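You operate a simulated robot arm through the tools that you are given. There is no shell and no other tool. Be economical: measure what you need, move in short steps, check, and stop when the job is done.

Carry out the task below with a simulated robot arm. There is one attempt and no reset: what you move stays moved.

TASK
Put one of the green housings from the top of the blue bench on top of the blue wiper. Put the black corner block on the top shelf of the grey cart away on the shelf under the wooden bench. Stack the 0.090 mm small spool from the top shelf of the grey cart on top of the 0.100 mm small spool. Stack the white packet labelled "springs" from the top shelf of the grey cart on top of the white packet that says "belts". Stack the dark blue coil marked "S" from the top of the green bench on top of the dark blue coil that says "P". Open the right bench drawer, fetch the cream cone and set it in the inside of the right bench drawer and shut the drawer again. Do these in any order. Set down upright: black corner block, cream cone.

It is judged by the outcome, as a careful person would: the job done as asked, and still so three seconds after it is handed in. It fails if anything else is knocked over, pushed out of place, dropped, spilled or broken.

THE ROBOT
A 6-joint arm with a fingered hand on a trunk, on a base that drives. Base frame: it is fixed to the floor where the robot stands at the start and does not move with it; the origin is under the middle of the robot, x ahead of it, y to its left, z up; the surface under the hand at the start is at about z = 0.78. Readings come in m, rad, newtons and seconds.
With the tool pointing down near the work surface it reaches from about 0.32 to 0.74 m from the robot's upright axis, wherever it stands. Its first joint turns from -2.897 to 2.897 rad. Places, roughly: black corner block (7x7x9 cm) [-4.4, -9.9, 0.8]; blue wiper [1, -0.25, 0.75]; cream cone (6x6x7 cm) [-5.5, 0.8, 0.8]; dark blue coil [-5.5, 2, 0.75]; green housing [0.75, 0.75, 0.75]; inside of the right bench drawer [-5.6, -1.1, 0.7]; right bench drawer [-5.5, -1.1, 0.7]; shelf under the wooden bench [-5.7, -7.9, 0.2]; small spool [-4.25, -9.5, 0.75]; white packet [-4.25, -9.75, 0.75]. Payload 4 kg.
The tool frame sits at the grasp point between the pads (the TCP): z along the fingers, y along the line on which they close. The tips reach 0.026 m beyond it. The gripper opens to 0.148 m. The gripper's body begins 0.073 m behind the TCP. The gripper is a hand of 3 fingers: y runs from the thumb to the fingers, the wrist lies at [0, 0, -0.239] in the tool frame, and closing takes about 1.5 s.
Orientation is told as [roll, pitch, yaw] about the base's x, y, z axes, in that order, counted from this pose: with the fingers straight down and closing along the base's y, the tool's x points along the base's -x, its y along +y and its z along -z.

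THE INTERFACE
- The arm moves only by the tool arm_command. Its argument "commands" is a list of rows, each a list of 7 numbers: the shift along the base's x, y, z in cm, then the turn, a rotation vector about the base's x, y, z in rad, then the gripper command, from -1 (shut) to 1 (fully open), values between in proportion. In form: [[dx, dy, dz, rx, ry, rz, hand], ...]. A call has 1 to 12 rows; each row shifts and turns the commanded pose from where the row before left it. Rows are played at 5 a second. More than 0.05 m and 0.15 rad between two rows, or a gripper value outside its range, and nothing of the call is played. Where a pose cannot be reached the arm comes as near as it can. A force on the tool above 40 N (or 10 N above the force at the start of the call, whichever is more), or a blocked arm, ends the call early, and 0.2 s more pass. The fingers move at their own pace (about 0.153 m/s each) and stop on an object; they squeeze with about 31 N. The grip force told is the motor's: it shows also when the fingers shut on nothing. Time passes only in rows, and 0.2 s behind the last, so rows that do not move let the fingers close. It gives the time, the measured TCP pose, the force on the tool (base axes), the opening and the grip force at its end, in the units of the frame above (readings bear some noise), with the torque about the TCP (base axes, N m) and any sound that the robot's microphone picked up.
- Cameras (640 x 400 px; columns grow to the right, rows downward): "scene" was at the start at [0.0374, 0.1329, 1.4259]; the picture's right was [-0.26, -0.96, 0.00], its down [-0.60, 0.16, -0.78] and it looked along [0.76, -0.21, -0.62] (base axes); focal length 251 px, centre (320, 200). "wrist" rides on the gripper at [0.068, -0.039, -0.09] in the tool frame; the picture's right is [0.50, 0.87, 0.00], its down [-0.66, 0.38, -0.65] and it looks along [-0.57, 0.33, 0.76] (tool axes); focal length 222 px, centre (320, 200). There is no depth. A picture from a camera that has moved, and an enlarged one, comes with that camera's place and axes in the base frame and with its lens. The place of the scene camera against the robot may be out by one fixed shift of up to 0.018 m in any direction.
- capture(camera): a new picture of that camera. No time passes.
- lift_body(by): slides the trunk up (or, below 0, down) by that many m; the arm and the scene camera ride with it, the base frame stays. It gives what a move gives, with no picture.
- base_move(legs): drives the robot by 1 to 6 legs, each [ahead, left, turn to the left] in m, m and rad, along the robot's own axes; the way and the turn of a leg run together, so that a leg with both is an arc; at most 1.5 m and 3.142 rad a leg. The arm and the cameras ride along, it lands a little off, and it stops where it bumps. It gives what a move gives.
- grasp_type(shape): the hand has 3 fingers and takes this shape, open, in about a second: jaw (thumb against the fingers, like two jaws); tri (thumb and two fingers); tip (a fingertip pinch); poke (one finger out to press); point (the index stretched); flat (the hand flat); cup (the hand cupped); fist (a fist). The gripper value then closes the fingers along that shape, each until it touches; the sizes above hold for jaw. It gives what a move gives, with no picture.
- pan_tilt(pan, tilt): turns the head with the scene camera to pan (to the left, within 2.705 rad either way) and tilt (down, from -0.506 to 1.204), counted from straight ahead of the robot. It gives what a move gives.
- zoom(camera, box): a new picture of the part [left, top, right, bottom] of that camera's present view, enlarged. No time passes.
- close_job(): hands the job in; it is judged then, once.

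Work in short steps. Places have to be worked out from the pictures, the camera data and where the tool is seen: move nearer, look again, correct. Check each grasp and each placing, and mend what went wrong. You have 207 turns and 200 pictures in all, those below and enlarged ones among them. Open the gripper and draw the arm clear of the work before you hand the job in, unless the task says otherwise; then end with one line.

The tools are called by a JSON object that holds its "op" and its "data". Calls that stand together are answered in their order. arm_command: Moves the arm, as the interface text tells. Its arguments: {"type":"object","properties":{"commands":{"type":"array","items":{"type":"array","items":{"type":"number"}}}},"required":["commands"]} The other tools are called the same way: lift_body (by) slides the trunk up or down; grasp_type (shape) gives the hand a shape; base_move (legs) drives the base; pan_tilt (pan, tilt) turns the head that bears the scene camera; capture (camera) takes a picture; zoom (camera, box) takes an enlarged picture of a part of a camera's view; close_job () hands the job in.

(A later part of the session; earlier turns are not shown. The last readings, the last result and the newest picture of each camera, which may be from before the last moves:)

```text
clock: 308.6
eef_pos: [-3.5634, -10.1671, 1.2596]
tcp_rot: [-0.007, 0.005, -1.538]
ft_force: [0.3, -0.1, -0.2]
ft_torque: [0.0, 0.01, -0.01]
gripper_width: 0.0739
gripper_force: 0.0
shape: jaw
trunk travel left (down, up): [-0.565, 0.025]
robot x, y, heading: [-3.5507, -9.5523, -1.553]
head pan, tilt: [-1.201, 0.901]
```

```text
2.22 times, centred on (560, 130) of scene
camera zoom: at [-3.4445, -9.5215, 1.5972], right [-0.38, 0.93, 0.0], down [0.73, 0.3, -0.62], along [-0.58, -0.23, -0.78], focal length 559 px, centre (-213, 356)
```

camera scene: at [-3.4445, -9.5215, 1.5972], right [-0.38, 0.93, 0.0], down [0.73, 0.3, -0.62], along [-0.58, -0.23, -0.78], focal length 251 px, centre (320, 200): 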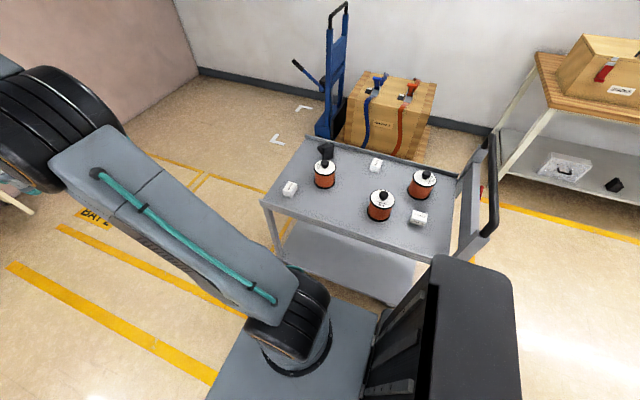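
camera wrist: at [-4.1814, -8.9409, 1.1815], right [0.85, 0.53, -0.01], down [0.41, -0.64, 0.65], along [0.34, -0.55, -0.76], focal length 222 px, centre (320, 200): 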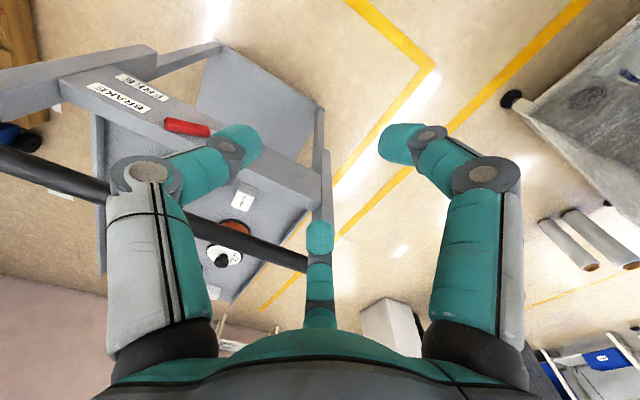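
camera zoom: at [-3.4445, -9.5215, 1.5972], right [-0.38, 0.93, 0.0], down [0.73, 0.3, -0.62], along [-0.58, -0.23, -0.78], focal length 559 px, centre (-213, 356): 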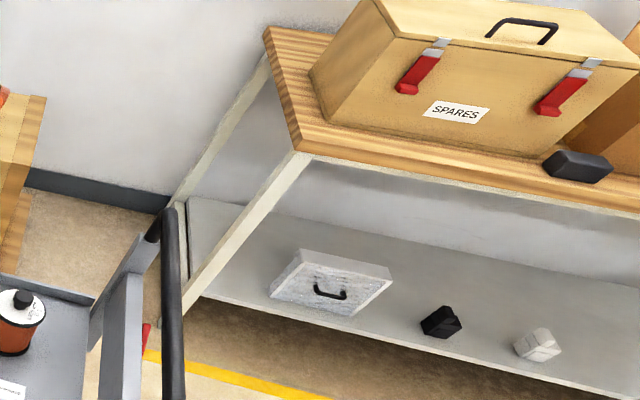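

I zoom on labels of the spools and packets.

{"op": "zoom", "data": {"camera": "scene", "box": [275, 138, 345, 200]}}

{"op": "zoom", "data": {"camera": "scene", "box": [360, 150, 440, 230]}}

```text
6.45 times, centred on (310, 169) of scene
camera zoom: at [-3.4445, -9.5215, 1.5972], right [-0.38, 0.93, 0.0], down [0.73, 0.3, -0.62], along [-0.58, -0.23, -0.78], focal length 1622 px, centre (384, 400)
```

zoom: 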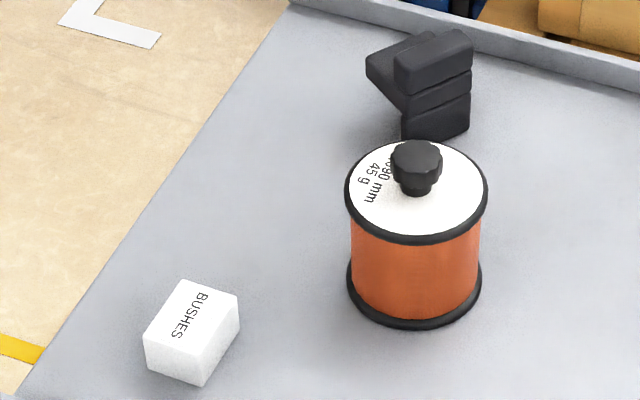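

```text
5.00 times, centred on (400, 190) of scene
camera zoom: at [-3.4445, -9.5215, 1.5972], right [-0.38, 0.93, 0.0], down [0.73, 0.3, -0.62], along [-0.58, -0.23, -0.78], focal length 1257 px, centre (-80, 250)
```

zoom: 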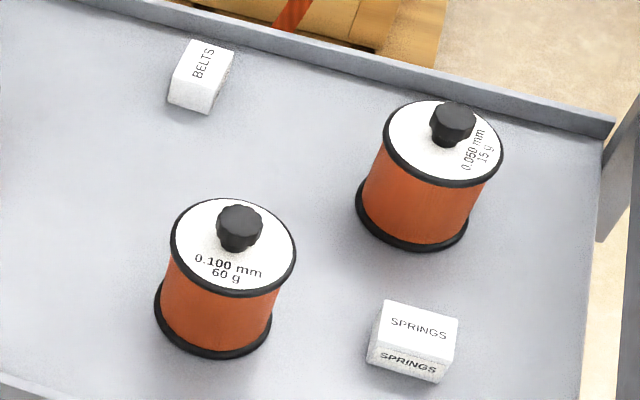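

Identified: 0.090 spool (far-left), 0.100 spool (near-centre), SPRINGS (near-right), BELTS (far-middle), block (far-left). I sidle 11 cm toward the cart, then swing the arm over it.

{"op": "base_move", "data": {"legs": [[0, -0.11, 0]]}}

{"op": "arm_command", "data": {"commands": [[-4.3, 2.2, 0, 0, 0, -0.133, 0], [-4.3, 2.2, 0, 0, 0, -0.133, 0], [-4.3, 2.2, 0, 0, 0, -0.133, 0], [-4.3, 2.2, 0, 0, 0, -0.133, 0], [-4.3, 2.2, 0, 0, 0, -0.133, 0], [-4.3, 2.2, 0, 0, 0, -0.133, 0], [-4.3, 2.2, 0, 0, 0, -0.133, 0], [-4.3, 2.2, 0, 0, 0, -0.133, 0], [-4.3, 2.2, 0, 0, 0, -0.133, 0], [-4.3, 2.2, 0, 0, 0, -0.133, 0], [-4.3, 2.2, 0, 0, 0, -0.133, 0], [-4.3, 2.2, 0, 0, 0, -0.133, 0]]}}

{"op": "capture", "data": {"camera": "wrist"}}

{"op": "capture", "data": {"camera": "scene"}}

```text
clock: 309.7
eef_pos: [-3.6735, -10.1695, 1.2606]
tcp_rot: [-0.008, 0.003, -1.537]
ft_force: [0.0, 0.6, 0.2]
ft_torque: [0.0, 0.01, 0.0]
gripper_width: 0.0739
gripper_force: 0.1
shape: jaw
trunk travel left (down, up): [-0.565, 0.025]
robot x, y, heading: [-3.6574, -9.5521, -1.557]
head pan, tilt: [-1.201, 0.901]
```

```text
clock: 312.3
eef_pos: [-4.19, -9.9073, 1.2577]
tcp_rot: [-0.006, 0.003, -3.135]
ft_force: [0.1, -0.9, -0.6]
ft_torque: [-0.01, 0.02, -0.02]
gripper_width: 0.0739
gripper_force: 0.0
shape: jaw
trunk travel left (down, up): [-0.565, 0.025]
robot x, y, heading: [-3.6588, -9.5538, -1.553]
head pan, tilt: [-1.201, 0.901]
```

```text
66 pictures are left
camera wrist: at [-4.1234, -9.8682, 1.3478], right [0.51, -0.86, 0.0], down [-0.65, -0.39, 0.65], along [-0.56, -0.33, -0.76], focal length 222 px, centre (320, 200)
```

wrist: 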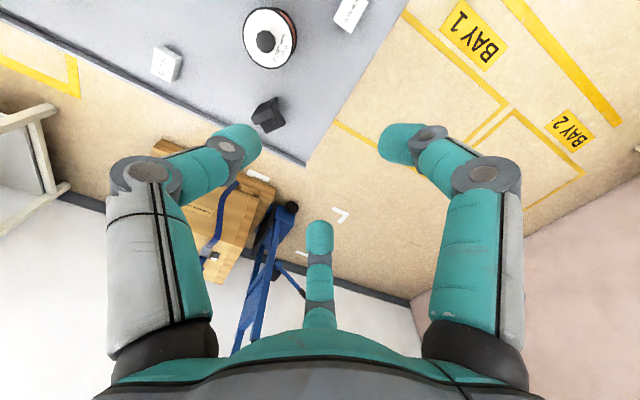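

```text
65 pictures are left
camera scene: at [-3.5564, -9.5244, 1.5975], right [-0.38, 0.93, 0.0], down [0.73, 0.3, -0.62], along [-0.57, -0.23, -0.78], focal length 251 px, centre (320, 200)
```

scene: 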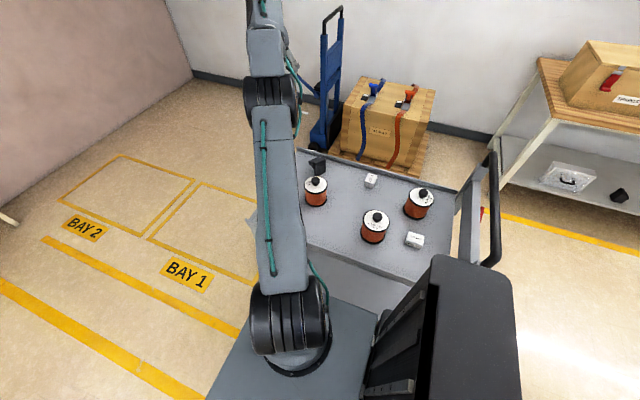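

Triangulation gives cart top z≈0.71: 0.090 spool (-4.21,-9.80), 0.100 spool (-4.13,-9.52), belts (-4.405,-9.60), springs (-4.157,-9.36), block (-4.375,-9.86). I sidle 7 cm closer and move the hand above the springs packet.

{"op": "base_move", "data": {"legs": [[0, -0.07, 0]]}}

{"op": "arm_command", "data": {"commands": [[0.8, 4.5, -1, 0, 0, 0, 0], [0.8, 4.5, -1, 0, 0, 0, 0], [0.8, 4.5, -1, 0, 0, 0, 0], [0.8, 4.5, -1, 0, 0, 0, 0], [0.8, 4.5, -1, 0, 0, 0, 0], [0.8, 4.5, -1, 0, 0, 0, 0], [0.8, 4.5, -1, 0, 0, 0, 0], [0.8, 4.5, -1, 0, 0, 0, 0], [0.8, 4.5, -1, 0, 0, 0, 0], [0.8, 4.5, -1, 0, 0, 0, 0], [0.8, 4.5, -1, 0, 0, 0, 0], [0, 3, -1, 0, 0, 0, 0]]}}

{"op": "capture", "data": {"camera": "wrist"}}

```text
clock: 313.4
eef_pos: [-4.2597, -9.9074, 1.259]
tcp_rot: [-0.003, 0.001, -3.136]
ft_force: [-0.3, 0.8, 0.0]
ft_torque: [0.01, -0.03, 0.06]
gripper_width: 0.0741
gripper_force: 0.1
shape: jaw
trunk travel left (down, up): [-0.565, 0.025]
robot x, y, heading: [-3.7282, -9.5557, -1.556]
head pan, tilt: [-1.201, 0.901]
```

```text
clock: 315.9
eef_pos: [-4.1696, -9.3804, 1.1374]
tcp_rot: [-0.004, 0.001, -3.138]
ft_force: [0.3, 0.8, -0.7]
ft_torque: [0.03, 0.01, -0.01]
gripper_width: 0.074
gripper_force: 0.0
shape: jaw
trunk travel left (down, up): [-0.565, 0.025]
robot x, y, heading: [-3.7281, -9.5558, -1.554]
head pan, tilt: [-1.201, 0.901]
```

```text
64 pictures are left
camera wrist: at [-4.1023, -9.3408, 1.2281], right [0.51, -0.86, 0.0], down [-0.65, -0.38, 0.65], along [-0.56, -0.33, -0.76], focal length 222 px, centre (320, 200)
```

wrist: 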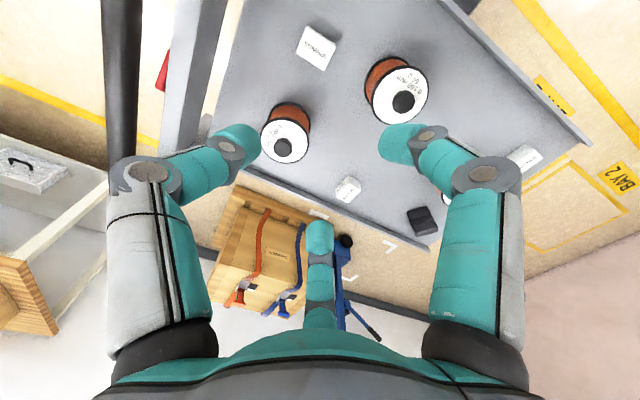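

Springs is at (-4.151,-9.362), belts at (-4.386,-9.595). I move above springs and lower to z≈0.88.

{"op": "arm_command", "data": {"commands": [[0.9, 0.9, -3, 0, 0, 0, 0.15], [1, 0.9, -4, 0, 0, 0, 0.15], [0, 0, -4, 0, 0, 0, 0.15], [0, 0, -4, 0, 0, 0, 0.15], [0, 0, -4, 0, 0, 0, 0.15], [0, 0, -4, 0, 0, 0, 0.15], [0, 0, -3, 0, 0, 0, 0.15], [0, 0, 0, 0, 0, 0, 0.15]]}}

{"op": "capture", "data": {"camera": "wrist"}}

```text
clock: 317.8
eef_pos: [-4.1517, -9.3646, 0.8786]
tcp_rot: [-0.004, 0.0, -3.136]
ft_force: [0.3, 0.1, -0.5]
ft_torque: [0.02, -0.01, -0.01]
gripper_width: 0.0847
gripper_force: 0.1
shape: jaw
trunk travel left (down, up): [-0.565, 0.025]
robot x, y, heading: [-3.7279, -9.554, -1.557]
head pan, tilt: [-1.201, 0.901]
```

```text
63 pictures are left
camera wrist: at [-4.084, -9.3253, 0.9695], right [0.5, -0.86, 0.0], down [-0.65, -0.38, 0.65], along [-0.56, -0.33, -0.76], focal length 222 px, centre (320, 200)
```

wrist: 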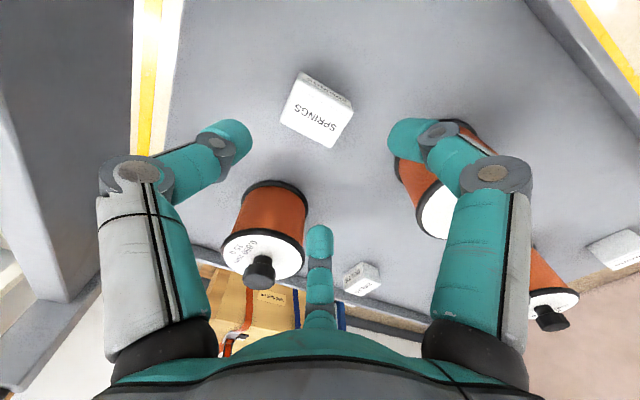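

Springs centre (-4.150,-9.361); the neighbouring 0.050 spool leaves ~1 cm clearance. I narrow the opening and descend to z≈0.747, then close.

{"op": "arm_command", "data": {"commands": [[0.1, 0.3, -3, 0, 0, 0, 0.05], [0, 0, -3, 0, 0, 0, 0.05], [0, 0, -3, 0, 0, 0, 0.05], [0, 0, -2.5, 0, 0, 0, 0.05], [0, 0, -1.6, 0, 0, 0, 0.05], [0, 0, 0, 0, 0, 0, -0.3], [0, 0, 0, 0, 0, 0, -1], [0, 0, 0, 0, 0, 0, -1], [0, 0, 0, 0, 0, 0, -1], [0, 0, 0, 0, 0, 0, -1]]}}

{"op": "capture", "data": {"camera": "wrist"}}

```text
clock: 319.9
eef_pos: [-4.151, -9.362, 0.7468]
tcp_rot: [-0.004, 0.0, -3.136]
ft_force: [-0.5, 0.2, -0.5]
ft_torque: [0.04, 0.02, -0.02]
gripper_width: 0.043
gripper_force: 30.8
shape: jaw
trunk travel left (down, up): [-0.565, 0.025]
robot x, y, heading: [-3.728, -9.5521, -1.557]
head pan, tilt: [-1.201, 0.901]
```

```text
62 pictures are left
camera wrist: at [-4.0842, -9.3228, 0.8375], right [0.5, -0.86, 0.0], down [-0.65, -0.38, 0.65], along [-0.56, -0.33, -0.76], focal length 222 px, centre (320, 200)
```

wrist: 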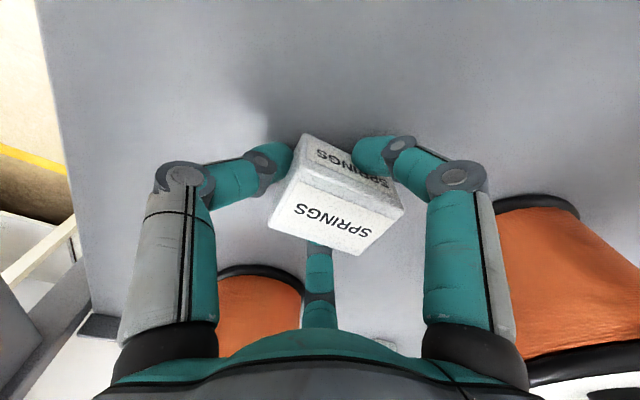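

Gripped (0.043). I lift to 0.97 and carry it toward belts.

{"op": "arm_command", "data": {"commands": [[0, 0, 3, 0, 0, 0, -1], [0, 0, 4.5, 0, 0, 0, -1], [0, 0, 5, 0, 0, 0, -1], [0, 0, 5, 0, 0, 0, -1], [0, 0, 4.5, 0, 0, 0, -1], [-3.3, -3.3, 0, 0, 0, 0, -1], [-3.3, -3.3, 0, 0, 0, 0, -1], [-3.3, -3.3, 0, 0, 0, 0, -1], [-3.3, -3.3, 0, 0, 0, 0, -1], [-3.3, -3.3, 0, 0, 0, 0, -1], [-3.3, -3.3, 0, 0, 0, 0, -1], [0, 0, 0, 0, 0, 0, -1]]}}

{"op": "capture", "data": {"camera": "wrist"}}

```text
clock: 322.6
eef_pos: [-4.3474, -9.5596, 0.9669]
tcp_rot: [-0.004, 0.001, -3.137]
ft_force: [-0.2, 0.4, -2.0]
ft_torque: [0.02, 0.03, 0.01]
gripper_width: 0.0428
gripper_force: 31.0
shape: jaw
trunk travel left (down, up): [-0.565, 0.025]
robot x, y, heading: [-3.7258, -9.555, -1.553]
head pan, tilt: [-1.201, 0.901]
```

```text
61 pictures are left
camera wrist: at [-4.28, -9.5215, 1.0577], right [0.5, -0.86, 0.0], down [-0.65, -0.38, 0.65], along [-0.56, -0.33, -0.76], focal length 222 px, centre (320, 200)
```

wrist: 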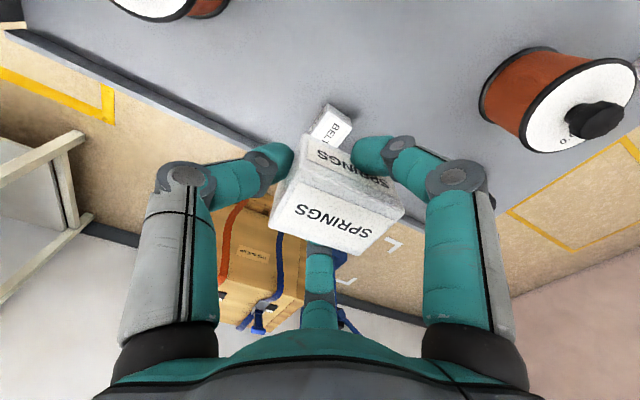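

Belts centre ≈ (-4.389,-9.598). I align and lower to z≈0.81.

{"op": "arm_command", "data": {"commands": [[-2.1, -1.9, 0, 0, 0, 0, -1], [-2.05, -1.95, 0, 0, 0, 0, -1], [0, 0, -4, 0, 0, 0, -1], [0, 0, -4, 0, 0, 0, -1], [0, 0, -4, 0, 0, 0, -1], [0, 0, -3, 0, 0, 0, -1], [0, 0, 0, 0, 0, 0, -1]]}}

{"op": "capture", "data": {"camera": "wrist"}}

{"op": "zoom", "data": {"camera": "scene", "box": [310, 140, 430, 240]}}

```text
clock: 324.1
eef_pos: [-4.3917, -9.5959, 0.8162]
tcp_rot: [-0.004, 0.0, -3.137]
ft_force: [-0.9, -0.6, -1.0]
ft_torque: [0.01, -0.01, -0.01]
gripper_width: 0.0424
gripper_force: 30.8
shape: jaw
trunk travel left (down, up): [-0.565, 0.025]
robot x, y, heading: [-3.7312, -9.5523, -1.558]
head pan, tilt: [-1.201, 0.901]
```

```text
60 pictures are left
camera wrist: at [-4.3235, -9.5574, 0.9072], right [0.5, -0.86, 0.0], down [-0.65, -0.38, 0.65], along [-0.56, -0.33, -0.76], focal length 222 px, centre (320, 200)
```

wrist: 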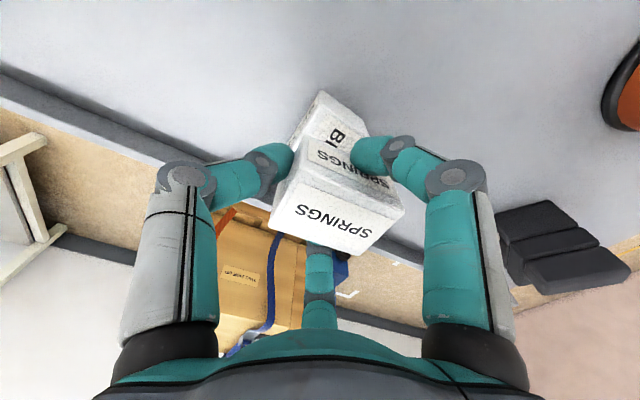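

```text
4.00 times, centred on (370, 190) of scene
camera zoom: at [-3.6243, -9.5244, 1.5972], right [-0.38, 0.93, 0.0], down [0.73, 0.3, -0.62], along [-0.58, -0.23, -0.78], focal length 1006 px, centre (120, 240)
```

zoom: 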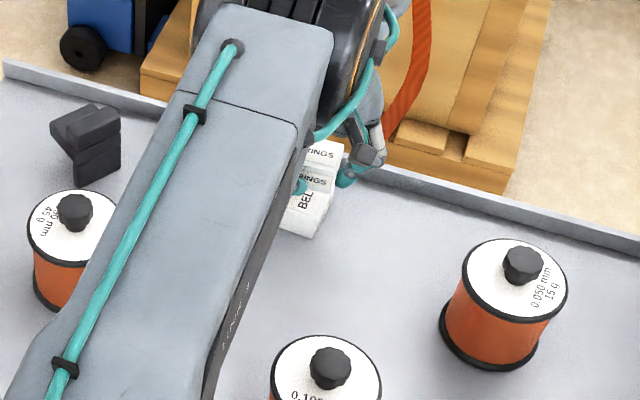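

Alignment is fine. I lower in small steps to contact.

{"op": "arm_command", "data": {"commands": [[0.2, 0, -1.5, 0, 0, 0, -1], [0, 0, -0.6, 0, 0, 0, -1], [0, 0, -0.4, 0, 0, 0, -1], [0, 0, -0.3, 0, 0, 0, -1], [0, 0, 0, 0, 0, 0, -1]]}}

```text
clock: 325.4
eef_pos: [-4.3897, -9.5975, 0.7898]
tcp_rot: [-0.002, -0.001, -3.136]
ft_force: [-0.2, 0.0, 0.0]
ft_torque: [0.0, 0.01, -0.01]
gripper_width: 0.042
gripper_force: 30.8
shape: jaw
trunk travel left (down, up): [-0.565, 0.025]
robot x, y, heading: [-3.731, -9.5495, -1.554]
head pan, tilt: [-1.201, 0.901]
```

{"op": "arm_command", "data": {"commands": [[0, 0, -0.3, 0, 0, 0, -1], [0, 0, -0.3, 0, 0, 0, -1], [0, 0, -0.3, 0, 0, 0, -1], [0, 0, 0, 0, 0, 0, -1]]}}

```text
clock: 326.4
eef_pos: [-4.3878, -9.5975, 0.7815]
tcp_rot: [-0.002, -0.002, -3.136]
ft_force: [0.2, -0.2, 7.4]
ft_torque: [-0.05, 0.08, -0.02]
gripper_width: 0.0425
gripper_force: 31.3
shape: jaw
trunk travel left (down, up): [-0.565, 0.025]
robot x, y, heading: [-3.7239, -9.5563, -1.556]
head pan, tilt: [-1.201, 0.901]
```

Contact at 7 N. I release gradually and rise.

{"op": "arm_command", "data": {"commands": [[0, 0, 0, 0, 0, 0, -0.3], [0, 0, 0, 0, 0, 0, -0.15], [0, 0, 0, 0, 0, 0, 0.05], [0, 0, 0, 0, 0, 0, 0.05], [0, 0, 2.5, 0, 0, 0, 0.05], [0, 0, 4, 0, 0, 0, 0.05], [0, 0, 4.5, 0, 0, 0, 0.05], [0, 0, 4.5, 0, 0, 0, 0.05], [2, 0, 4, 0, 0, 0, 0.05], [3, 0, 3, 0, 0, 0, 0.3]]}}

{"op": "capture", "data": {"camera": "wrist"}}

{"op": "zoom", "data": {"camera": "scene", "box": [310, 140, 430, 240]}}

```text
clock: 328.6
eef_pos: [-4.3376, -9.5959, 1.0058]
tcp_rot: [-0.003, 0.0, -3.135]
ft_force: [0.8, -0.5, 0.5]
ft_torque: [0.0, -0.02, -0.01]
gripper_width: 0.0959
gripper_force: 0.0
shape: jaw
trunk travel left (down, up): [-0.565, 0.025]
robot x, y, heading: [-3.7295, -9.5504, -1.554]
head pan, tilt: [-1.201, 0.901]
```

```text
58 pictures are left
camera wrist: at [-4.2707, -9.5572, 1.096], right [0.5, -0.86, 0.0], down [-0.65, -0.38, 0.65], along [-0.56, -0.33, -0.76], focal length 222 px, centre (320, 200)
```

wrist: 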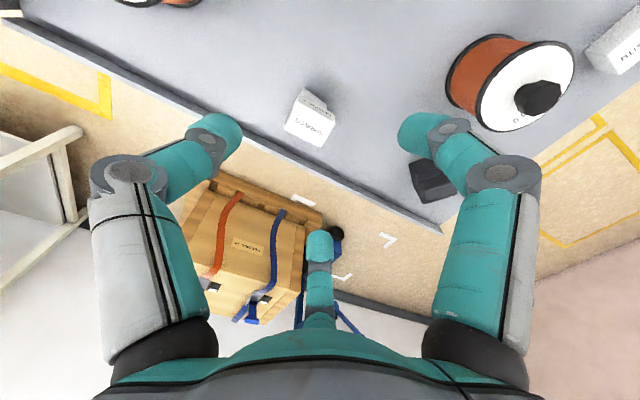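

```text
4.00 times, centred on (370, 190) of scene
camera zoom: at [-3.6235, -9.5244, 1.5971], right [-0.38, 0.93, 0.0], down [0.73, 0.3, -0.62], along [-0.58, -0.23, -0.78], focal length 1006 px, centre (120, 240)
```

zoom: 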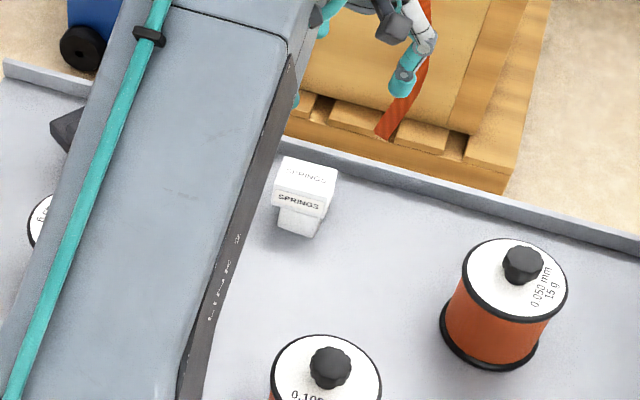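

Springs sits on belts. Next the 0.090 spool at (-4.213,-9.80); I'll grasp it by its top knob. I move above it.

{"op": "arm_command", "data": {"commands": [[2.1, -3.4, 0, 0, 0, 0, -0.1], [2.1, -3.4, 0, 0, 0, 0, -0.1], [2.1, -3.4, 0, 0, 0, 0, -0.1], [2.1, -3.4, 0, 0, 0, 0, -0.1], [2.1, -3.4, -1, 0, 0, 0, -0.1], [2, -3.4, -2, 0, 0, 0, -0.1], [0, 0, 0, 0, 0, 0, -0.1]]}}

{"op": "capture", "data": {"camera": "wrist"}}

```text
clock: 330.1
eef_pos: [-4.2131, -9.8019, 0.976]
tcp_rot: [-0.005, 0.001, -3.135]
ft_force: [-0.3, 0.2, -0.4]
ft_torque: [-0.01, 0.02, 0.06]
gripper_width: 0.067
gripper_force: 0.0
shape: jaw
trunk travel left (down, up): [-0.565, 0.025]
robot x, y, heading: [-3.7277, -9.5518, -1.552]
head pan, tilt: [-1.201, 0.901]
```

```text
56 pictures are left
camera wrist: at [-4.1445, -9.7632, 1.0664], right [0.5, -0.86, 0.0], down [-0.65, -0.38, 0.65], along [-0.56, -0.33, -0.76], focal length 222 px, centre (320, 200)
```

wrist: 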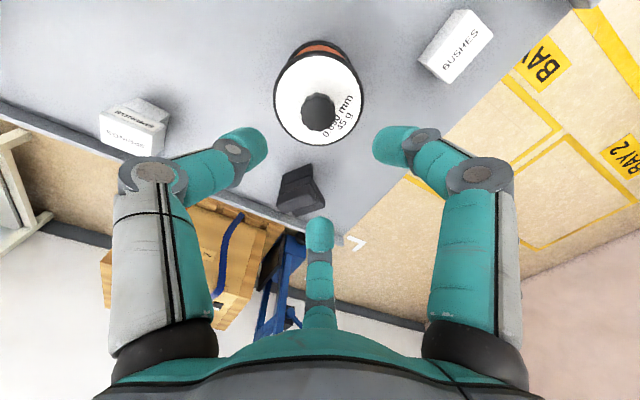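

Knob top ≈ z 0.85 at (-4.209,-9.80). I lower to z≈0.845 and close on the knob.

{"op": "arm_command", "data": {"commands": [[0.4, 0.2, -4, 0, 0, 0, -0.1], [0, 0, -4, 0, 0, 0, -0.2], [0, 0, -3, 0, 0, 0, -0.2], [0, 0, -2, 0, 0, 0, -0.2], [0, 0, 0, 0, 0, 0, -0.6], [0, 0, 0, 0, 0, 0, -1], [0, 0, 0, 0, 0, 0, -1], [0, 0, 0, 0, 0, 0, -1], [0, 0, 0, 0, 0, 0, -1]]}}

{"op": "capture", "data": {"camera": "wrist"}}

```text
clock: 332.1
eef_pos: [-4.2077, -9.8006, 0.8462]
tcp_rot: [-0.003, 0.0, -3.137]
ft_force: [0.0, 0.0, -10.9]
ft_torque: [0.0, -0.1, 0.0]
gripper_width: 0.0248
gripper_force: 31.1
shape: jaw
trunk travel left (down, up): [-0.565, 0.025]
robot x, y, heading: [-3.7255, -9.5534, -1.553]
head pan, tilt: [-1.201, 0.901]
```

```text
55 pictures are left
camera wrist: at [-4.1408, -9.7613, 0.9364], right [0.5, -0.86, 0.0], down [-0.65, -0.38, 0.65], along [-0.56, -0.33, -0.76], focal length 222 px, centre (320, 200)
```

wrist: 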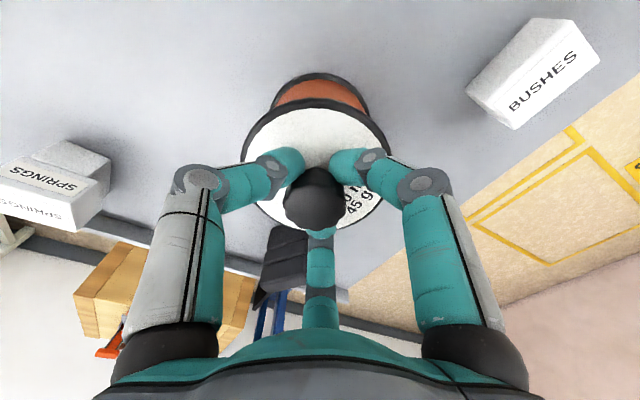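

Knob gripped. I lift and check the spool hangs level.

{"op": "arm_command", "data": {"commands": [[0, 0, 1, 0, 0, 0, -1], [0, 0, 2, 0, 0, 0, -1], [0, 0, 4, 0, 0, 0, -1], [0, 0, 4.5, 0, 0, 0, -1], [0, 0, 4.5, 0, 0, 0, -1], [0, 0, 4.5, 0, 0, 0, -1], [0, 0, 0, 0, 0, 0, -1]]}}

{"op": "capture", "data": {"camera": "scene"}}

{"op": "capture", "data": {"camera": "wrist"}}

```text
clock: 333.8
eef_pos: [-4.2087, -9.799, 1.0517]
tcp_rot: [-0.003, 0.0, -3.137]
ft_force: [0.0, 0.3, -12.2]
ft_torque: [0.05, -0.08, -0.02]
gripper_width: 0.0247
gripper_force: 31.1
shape: jaw
trunk travel left (down, up): [-0.565, 0.025]
robot x, y, heading: [-3.7284, -9.5563, -1.557]
head pan, tilt: [-1.201, 0.901]
```

```text
54 pictures are left
camera scene: at [-3.6247, -9.5248, 1.5972], right [-0.38, 0.93, 0.0], down [0.73, 0.3, -0.62], along [-0.57, -0.23, -0.78], focal length 251 px, centre (320, 200)
```

scene: 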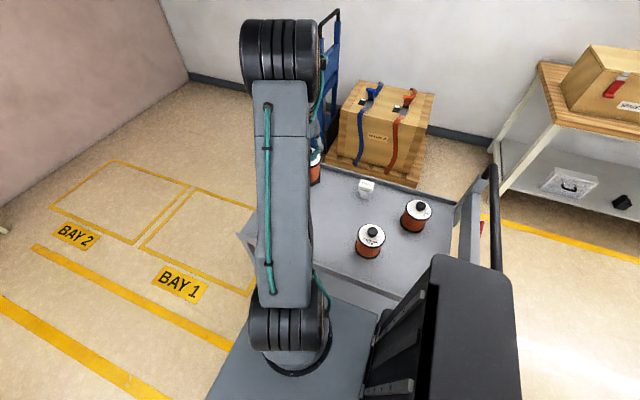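

```text
53 pictures are left
camera wrist: at [-4.1416, -9.7613, 1.1421], right [0.5, -0.86, 0.0], down [-0.65, -0.38, 0.65], along [-0.56, -0.33, -0.76], focal length 222 px, centre (320, 200)
```

wrist: 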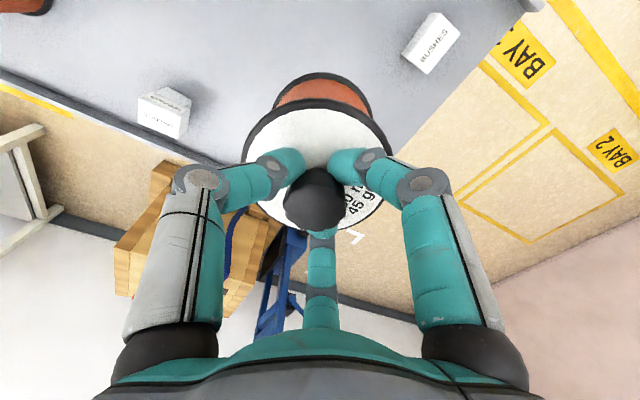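

Held level (about 1.2 kg). The 0.100 spool is at (-4.129,-9.519); I carry it over there at z≈1.05.

{"op": "arm_command", "data": {"commands": [[1.14, 4, 0, 0, 0, 0, -1], [1.14, 4, 0, 0, 0, 0, -1], [1.14, 4, 0, 0, 0, 0, -1], [1.14, 4, 0, 0, 0, 0, -1], [1.14, 4, 0, 0, 0, 0, -1], [1.14, 4, 0, 0, 0, 0, -1], [1.13, 4, 0, 0, 0, 0, -1], [0, 0, 0, 0, 0, 0, -1]]}}

{"op": "capture", "data": {"camera": "wrist"}}

{"op": "capture", "data": {"camera": "scene"}}

```text
clock: 335.6
eef_pos: [-4.1307, -9.5179, 1.0501]
tcp_rot: [-0.001, -0.001, -3.138]
ft_force: [0.7, 0.5, -11.6]
ft_torque: [0.07, -0.06, 0.03]
gripper_width: 0.0243
gripper_force: 30.7
shape: jaw
trunk travel left (down, up): [-0.565, 0.025]
robot x, y, heading: [-3.7281, -9.5524, -1.559]
head pan, tilt: [-1.201, 0.901]
```

```text
52 pictures are left
camera wrist: at [-4.0633, -9.4795, 1.1401], right [0.5, -0.86, 0.0], down [-0.65, -0.38, 0.65], along [-0.56, -0.33, -0.76], focal length 222 px, centre (320, 200)
```

wrist: 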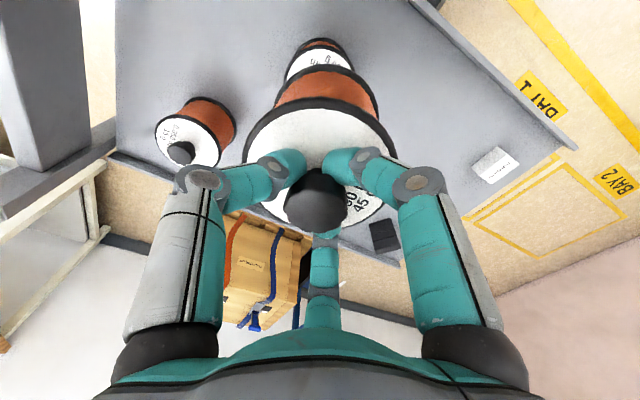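

```text
51 pictures are left
camera scene: at [-3.6246, -9.5242, 1.5972], right [-0.38, 0.93, 0.0], down [0.73, 0.3, -0.62], along [-0.57, -0.23, -0.78], focal length 251 px, centre (320, 200)
```

scene: 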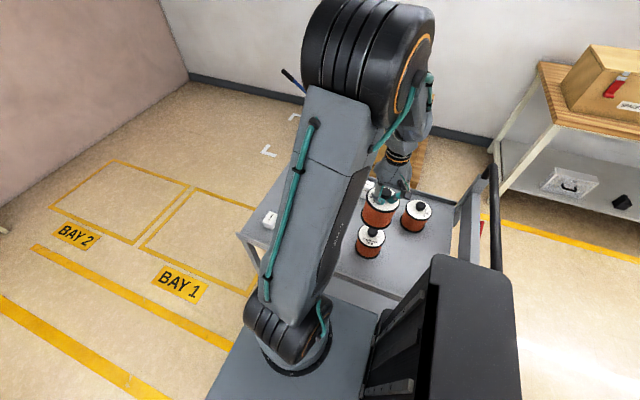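

I zoom the wrist and scene views to verify alignment.

{"op": "zoom", "data": {"camera": "wrist", "box": [240, 20, 400, 120]}}

{"op": "zoom", "data": {"camera": "scene", "box": [340, 170, 430, 270]}}

```text
4.00 times, centred on (320, 70) of wrist
camera zoom: at [-4.0633, -9.4795, 1.1401], right [0.5, -0.86, 0.0], down [-0.65, -0.38, 0.65], along [-0.56, -0.33, -0.76], focal length 888 px, centre (320, 720)
```

zoom: 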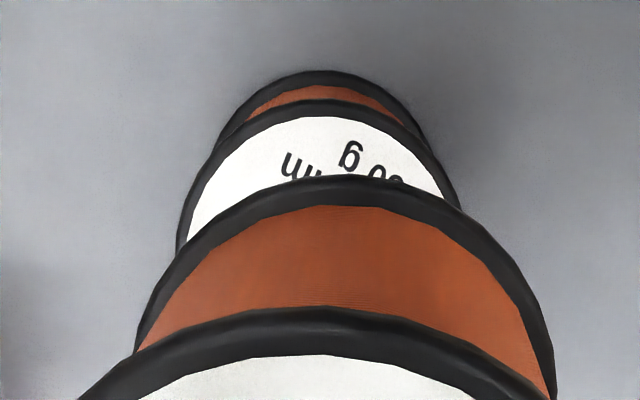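

```text
4.00 times, centred on (385, 220) of scene
camera zoom: at [-3.6246, -9.5242, 1.5972], right [-0.38, 0.93, 0.0], down [0.73, 0.3, -0.62], along [-0.57, -0.23, -0.78], focal length 1006 px, centre (60, 120)
```

zoom: 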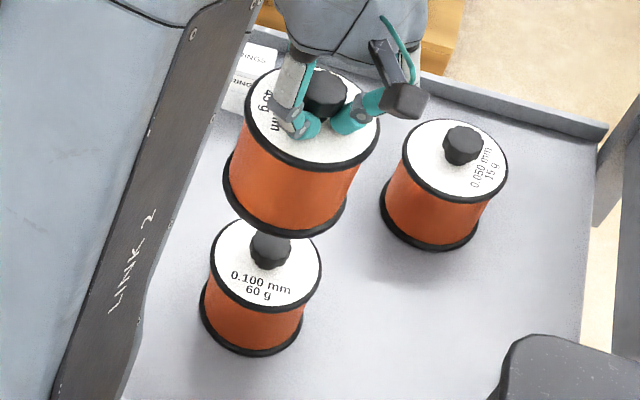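

Offset is within ~4 mm; the held spool hangs slightly tilted (~2°). I correct half of the tilt and lower slowly until contact.

{"op": "arm_command", "data": {"commands": [[-0.1, 0, -1.5, 0.025, 0.014, 0, -1], [0, 0, -1.5, 0, 0, 0, -1], [0, 0, -1.5, 0, 0, 0, -1], [0, 0, -0.5, 0, 0, 0, -1], [0, 0, -0.4, 0, 0, 0, -1], [0, 0, -0.4, 0, 0, 0, -1], [0, 0, -0.4, 0, 0, 0, -1], [0, 0, -0.4, 0, 0, 0, -1], [0, 0, 0, 0, 0, 0, -1]]}}

{"op": "zoom", "data": {"camera": "scene", "box": [340, 170, 430, 270]}}

```text
clock: 337.6
eef_pos: [-4.1289, -9.5212, 0.9844]
tcp_rot: [-0.029, -0.015, -3.136]
ft_force: [-0.4, 0.1, -12.7]
ft_torque: [0.06, -0.03, 0.02]
gripper_width: 0.0246
gripper_force: 31.0
shape: jaw
trunk travel left (down, up): [-0.565, 0.025]
robot x, y, heading: [-3.7271, -9.553, -1.559]
head pan, tilt: [-1.201, 0.901]
```

```text
4.00 times, centred on (385, 220) of scene
camera zoom: at [-3.6247, -9.5244, 1.5972], right [-0.38, 0.93, 0.0], down [0.73, 0.3, -0.62], along [-0.57, -0.23, -0.78], focal length 1006 px, centre (60, 120)
```

zoom: 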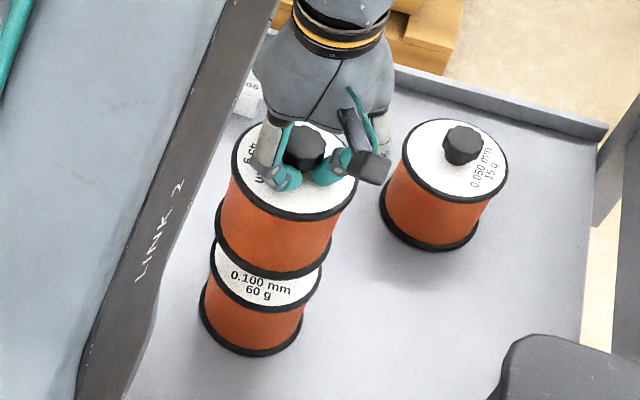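

Well aligned, still no contact at the knob height, so the base may be hollow. I keep lowering in small steps.

{"op": "arm_command", "data": {"commands": [[-0.1, 0.1, -0.4, 0, 0, 0, -1], [0, 0, -0.4, 0, 0, 0, -1], [0, 0, -0.4, 0, 0, 0, -1], [0, 0, 0, 0, 0, 0, -1]]}}

```text
clock: 338.6
eef_pos: [-4.1316, -9.5195, 0.9725]
tcp_rot: [-0.027, -0.014, -3.137]
ft_force: [-0.4, -1.1, -11.5]
ft_torque: [-0.01, -0.07, 0.02]
gripper_width: 0.0245
gripper_force: 30.5
shape: jaw
trunk travel left (down, up): [-0.565, 0.025]
robot x, y, heading: [-3.7352, -9.549, -1.553]
head pan, tilt: [-1.201, 0.901]
```

{"op": "arm_command", "data": {"commands": [[0, 0, -0.4, 0, 0, 0, -1], [0, 0, -0.4, 0, 0, 0, -1], [0, 0, -0.4, 0, 0, 0, -1], [0, 0, -0.4, 0, 0, 0, -1], [0, 0, 0, 0, 0, 0, -1]]}}

{"op": "zoom", "data": {"camera": "scene", "box": [340, 170, 430, 270]}}

```text
clock: 339.5
eef_pos: [-4.133, -9.5173, 0.9637]
tcp_rot: [-0.031, -0.026, -3.136]
ft_force: [6.7, -0.2, 27.0]
ft_torque: [0.33, -0.09, -0.07]
gripper_width: 0.0273
gripper_force: 30.9
shape: jaw
trunk travel left (down, up): [-0.565, 0.025]
robot x, y, heading: [-3.7271, -9.5494, -1.554]
head pan, tilt: [-1.201, 0.901]
stopped in row 4: the force on the tool passed its limit at 45 N (the readings are from after the stop); the commanded pose is now the measured one
```

```text
4.00 times, centred on (385, 220) of scene
camera zoom: at [-3.6216, -9.5245, 1.5975], right [-0.38, 0.93, 0.0], down [0.72, 0.3, -0.62], along [-0.58, -0.23, -0.78], focal length 1006 px, centre (60, 120)
```

zoom: 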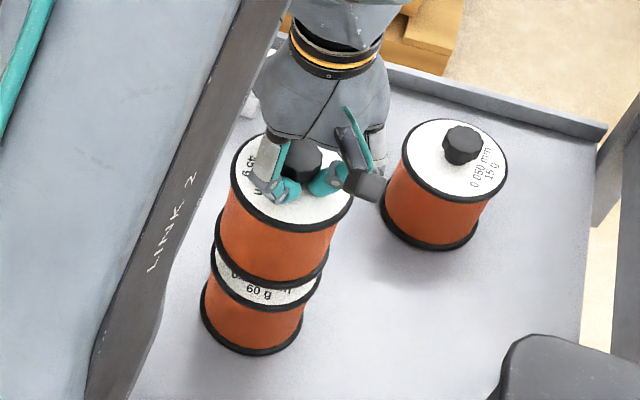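

The spool now rests on the lower spool's knob (solid base), with the contact torque showing a slight residual tilt. I lift 1 cm, finish the tilt correction and recentre.

{"op": "arm_command", "data": {"commands": [[0, 0, 0.6, 0, 0, 0, -1], [0.2, -0.27, 0.4, 0.022, 0.013, 0, -1], [0, 0, 0, 0, 0, 0, -1]]}}

{"op": "zoom", "data": {"camera": "wrist", "box": [220, 40, 420, 240]}}

{"op": "zoom", "data": {"camera": "scene", "box": [350, 190, 420, 260]}}

```text
clock: 340.3
eef_pos: [-4.1308, -9.5209, 0.9724]
tcp_rot: [-0.051, -0.03, -3.136]
ft_force: [-0.1, 0.0, -10.8]
ft_torque: [0.03, -0.04, 0.01]
gripper_width: 0.0264
gripper_force: 31.2
shape: jaw
trunk travel left (down, up): [-0.565, 0.025]
robot x, y, heading: [-3.7271, -9.5543, -1.557]
head pan, tilt: [-1.201, 0.901]
```

```text
2.00 times, centred on (320, 140) of wrist
camera zoom: at [-4.0614, -9.486, 1.0615], right [0.5, -0.86, -0.06], down [-0.63, -0.42, 0.65], along [-0.59, -0.29, -0.75], focal length 444 px, centre (320, 320)
```

zoom: 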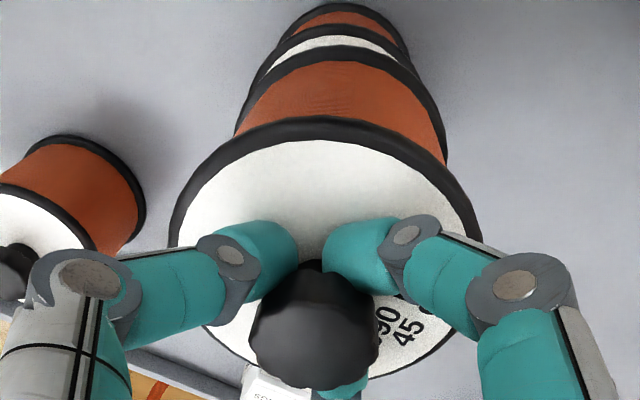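

```text
5.71 times, centred on (385, 225) of scene
camera zoom: at [-3.6245, -9.5245, 1.5971], right [-0.38, 0.93, 0.0], down [0.73, 0.3, -0.62], along [-0.57, -0.23, -0.78], focal length 1436 px, centre (-51, 57)
```

zoom: 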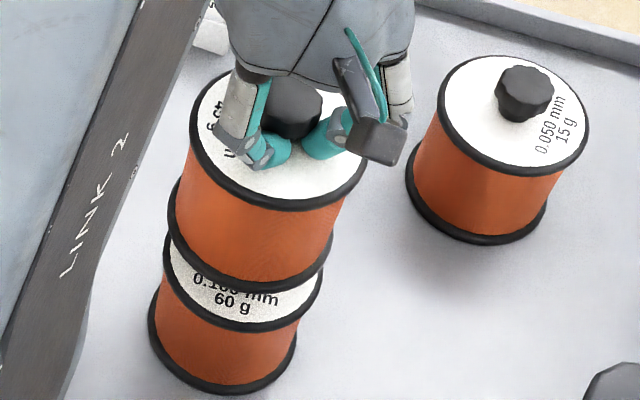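

Remaining tilt ≈1.8° in the same sense; I correct it with another small rotation (which also recentres the base), then lower to light contact.

{"op": "arm_command", "data": {"commands": [[0, 0.1, 0, 0.025, 0.0125, 0, -1], [0, 0, -0.4, 0, 0, 0, -1], [0, 0, -0.2, 0, 0, 0, -1], [0, 0, -0.2, 0, 0, 0, -1], [0, 0, 0, 0, 0, 0, -1]]}}

{"op": "zoom", "data": {"camera": "scene", "box": [350, 190, 420, 260]}}

```text
clock: 341.5
eef_pos: [-4.1309, -9.5205, 0.9627]
tcp_rot: [-0.076, -0.048, -3.136]
ft_force: [2.4, 0.6, 5.7]
ft_torque: [-0.04, -0.04, 0.0]
gripper_width: 0.0265
gripper_force: 31.0
shape: jaw
trunk travel left (down, up): [-0.565, 0.025]
robot x, y, heading: [-3.7322, -9.5506, -1.55]
head pan, tilt: [-1.201, 0.901]
```

```text
5.71 times, centred on (385, 225) of scene
camera zoom: at [-3.6233, -9.5243, 1.5974], right [-0.38, 0.93, 0.0], down [0.73, 0.3, -0.62], along [-0.58, -0.23, -0.78], focal length 1436 px, centre (-51, 57)
```

zoom: 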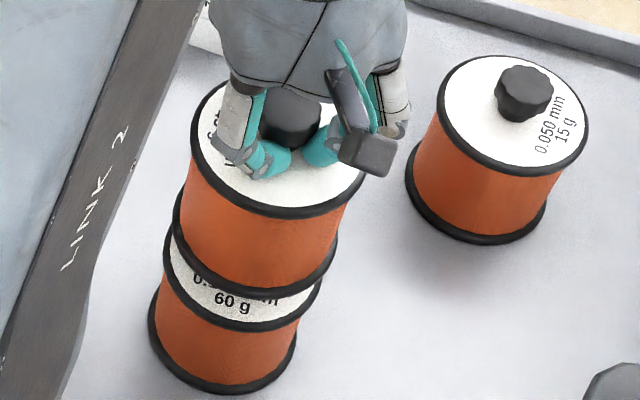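

Net contact ~17 N and torque nearly zero: level and centred. I open only slightly first to see whether it stays.

{"op": "arm_command", "data": {"commands": [[0, 0, 0.05, 0, 0, 0, -0.64], [0, 0, 0, 0, 0, 0, -0.58], [0, 0, 0, 0, 0, 0, -0.5], [0, 0, 0, 0, 0, 0, -0.5], [0, 0, 0, 0, 0, 0, -0.5]]}}

{"op": "zoom", "data": {"camera": "scene", "box": [350, 190, 420, 260]}}

{"op": "zoom", "data": {"camera": "wrist", "box": [220, 40, 420, 240]}}

```text
clock: 342.7
eef_pos: [-4.1303, -9.5197, 0.9648]
tcp_rot: [-0.078, -0.048, -3.135]
ft_force: [-1.0, 0.4, 15.1]
ft_torque: [-0.11, 0.06, 0.1]
gripper_width: 0.0364
gripper_force: 0.0
shape: jaw
trunk travel left (down, up): [-0.565, 0.025]
robot x, y, heading: [-3.7254, -9.5497, -1.556]
head pan, tilt: [-1.201, 0.901]
```

```text
5.71 times, centred on (385, 225) of scene
camera zoom: at [-3.6233, -9.5244, 1.5973], right [-0.38, 0.93, 0.0], down [0.73, 0.3, -0.62], along [-0.58, -0.23, -0.78], focal length 1436 px, centre (-51, 57)
```

zoom: 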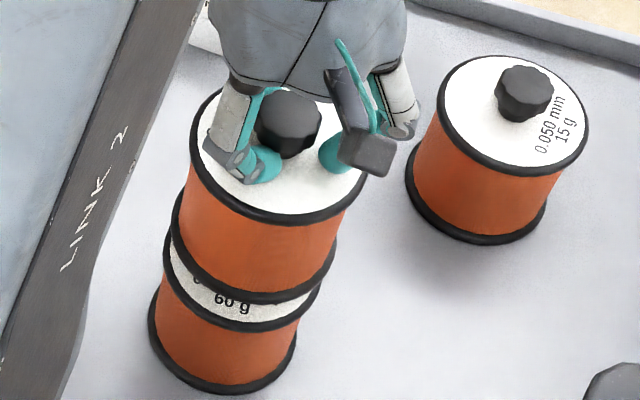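

```text
2.00 times, centred on (320, 140) of wrist
camera zoom: at [-4.0593, -9.4877, 1.0545], right [0.5, -0.86, -0.09], down [-0.62, -0.43, 0.65], along [-0.6, -0.27, -0.75], focal length 444 px, centre (320, 320)
```

zoom: 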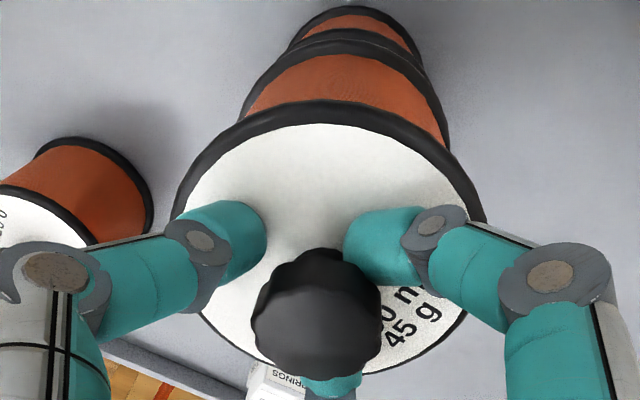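

Fingertips are pressing on the spool's top (15 N). I raise 6 mm, still caging the knob, and look again.

{"op": "arm_command", "data": {"commands": [[0, 0, 0.3, 0, 0, 0, -0.5], [0, 0, 0.3, 0, 0, 0, -0.5], [0, 0, 0.2, 0, 0, 0, -0.5], [0, 0, 0, 0, 0, 0, -0.5]]}}

{"op": "zoom", "data": {"camera": "scene", "box": [350, 190, 420, 260]}}

```text
clock: 343.7
eef_pos: [-4.131, -9.5211, 0.973]
tcp_rot: [-0.076, -0.046, -3.136]
ft_force: [-1.0, 0.0, -0.2]
ft_torque: [-0.01, 0.02, 0.01]
gripper_width: 0.0371
gripper_force: 0.1
shape: jaw
trunk travel left (down, up): [-0.565, 0.025]
robot x, y, heading: [-3.728, -9.5522, -1.554]
head pan, tilt: [-1.201, 0.901]
```

```text
5.71 times, centred on (385, 225) of scene
camera zoom: at [-3.624, -9.5245, 1.5972], right [-0.38, 0.93, 0.0], down [0.73, 0.3, -0.62], along [-0.58, -0.23, -0.78], focal length 1436 px, centre (-51, 57)
```

zoom: 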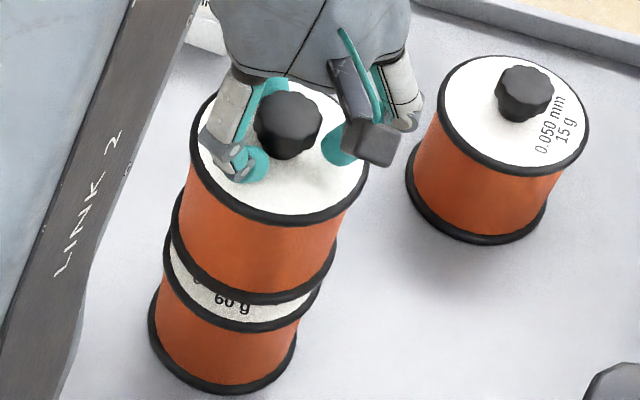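

It stands on its own with zero tool force. I open a bit more and rise carefully.

{"op": "arm_command", "data": {"commands": [[0, 0, 0.3, 0, 0, 0, -0.4], [0, 0, 0.3, 0, 0, 0, -0.3], [0, 0, 0.5, 0, 0, 0, -0.2], [0, 0, 1, 0, 0, 0, -0.2], [0, 0, 2, 0, 0, 0, -0.2], [0, 0, 3, 0, 0, 0, -0.2], [0, 0, 4, 0, 0, 0, -0.2], [0, 0, 4, -0.076, -0.04, 0, 0], [-2, -3, 2, 0, 0, 0, 0], [-2, -4, 0, 0, 0, 0, 0]]}}

{"op": "zoom", "data": {"camera": "scene", "box": [330, 170, 430, 270]}}

```text
clock: 345.9
eef_pos: [-4.1722, -9.5899, 1.1433]
tcp_rot: [-0.001, -0.004, -3.137]
ft_force: [-0.1, -0.1, -0.1]
ft_torque: [-0.01, 0.01, 0.01]
gripper_width: 0.0736
gripper_force: 0.1
shape: jaw
trunk travel left (down, up): [-0.565, 0.025]
robot x, y, heading: [-3.7264, -9.5523, -1.557]
head pan, tilt: [-1.201, 0.901]
```

```text
4.00 times, centred on (380, 220) of scene
camera zoom: at [-3.6242, -9.525, 1.5973], right [-0.38, 0.93, 0.0], down [0.73, 0.3, -0.62], along [-0.58, -0.23, -0.78], focal length 1006 px, centre (80, 120)
```

zoom: 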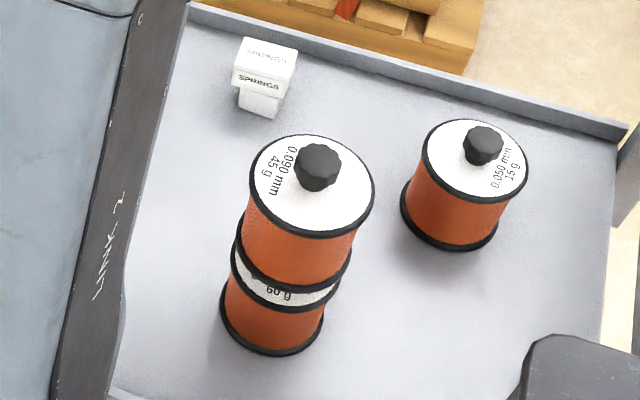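

The 0.090 spool stands on the 0.100 spool. Now the black corner block at ≈(-4.375,-9.86); I move above it to look.

{"op": "arm_command", "data": {"commands": [[-3, -4, 0, 0, 0, 0, 0], [-3, -4, 0, 0, 0, 0, 0], [-3, -4, 0, 0, 0, 0, 0], [-3, -4, -1, 0, 0, 0, 0], [-3, -4, -2, 0, 0, 0, 0], [-3, -4, -2, 0, 0, 0, 0.2], [0, -1, -4, 0, 0, 0, 0.2], [0, 0, -3, 0, 0, 0, 0.2], [0, 0, 0, 0, 0, 0, 0.2]]}}

{"op": "capture", "data": {"camera": "wrist"}}

{"op": "zoom", "data": {"camera": "scene", "box": [260, 120, 400, 220]}}

```text
refused: row 4 steps farther than a row can; nothing moved
```

```text
39 pictures are left
camera wrist: at [-4.1034, -9.5518, 1.2339], right [0.5, -0.86, 0.0], down [-0.65, -0.38, 0.66], along [-0.57, -0.33, -0.75], focal length 222 px, centre (320, 200)
```

wrist: 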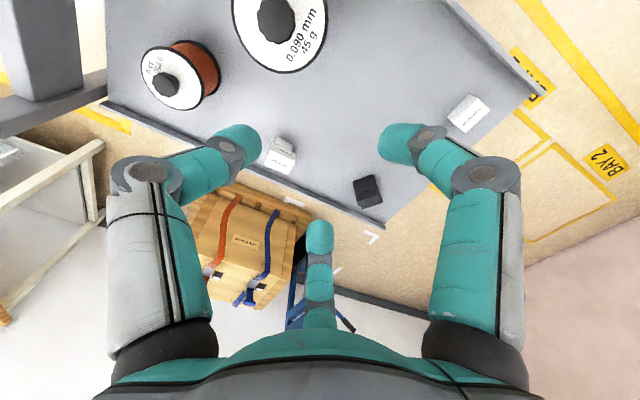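

```text
4.00 times, centred on (330, 170) of scene
camera zoom: at [-3.6242, -9.525, 1.5973], right [-0.38, 0.93, 0.0], down [0.73, 0.3, -0.62], along [-0.58, -0.23, -0.78], focal length 1006 px, centre (280, 320)
```

zoom: 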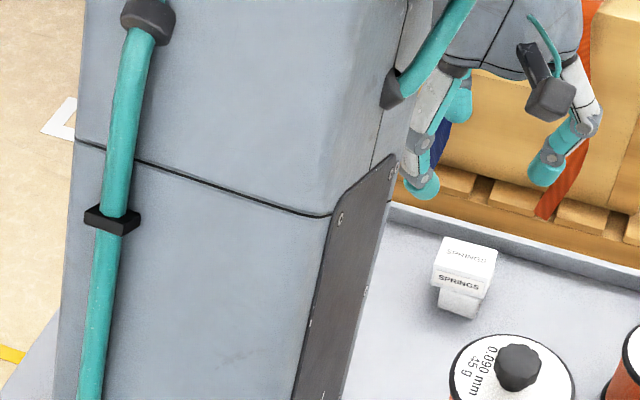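

{"op": "arm_command", "data": {"commands": [[-3, -3.8, 0, 0, 0, 0, 0], [-3, -3.8, 0, 0, 0, 0, 0], [-3, -3.8, 0, 0, 0, 0, 0], [-3, -3.8, 0, 0, 0, 0, 0], [-3, -3.8, 0, 0, 0, 0, 0], [-3, -3.8, -1, 0, 0, 0, 0.2], [0, -2, -4, 0, 0, 0, 0.2], [0, 0, -4, 0, 0, 0, 0.2], [0, 0, -3, 0, 0, 0, 0.2], [0, 0, 0, 0, 0, 0, 0.2]]}}

{"op": "capture", "data": {"camera": "wrist"}}

```text
clock: 348.1
eef_pos: [-4.3518, -9.8371, 1.022]
tcp_rot: [-0.001, -0.006, -3.136]
ft_force: [-1.2, 0.0, 0.3]
ft_torque: [-0.03, 0.04, -0.02]
gripper_width: 0.0881
gripper_force: 0.0
shape: jaw
trunk travel left (down, up): [-0.565, 0.025]
robot x, y, heading: [-3.7285, -9.5535, -1.555]
head pan, tilt: [-1.201, 0.901]
```

```text
37 pictures are left
camera wrist: at [-4.2832, -9.7976, 1.1113], right [0.5, -0.86, 0.0], down [-0.65, -0.38, 0.66], along [-0.57, -0.33, -0.75], focal length 222 px, centre (320, 200)
```

wrist: 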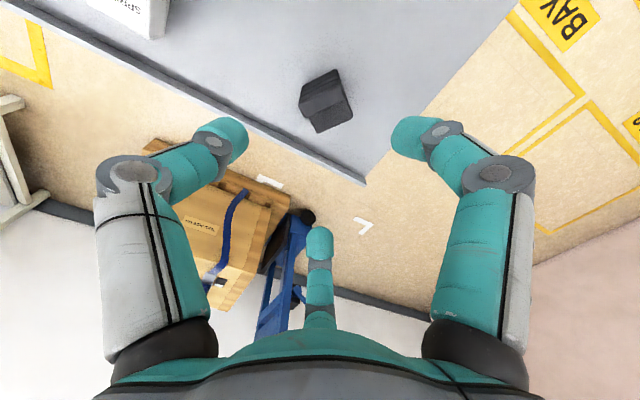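

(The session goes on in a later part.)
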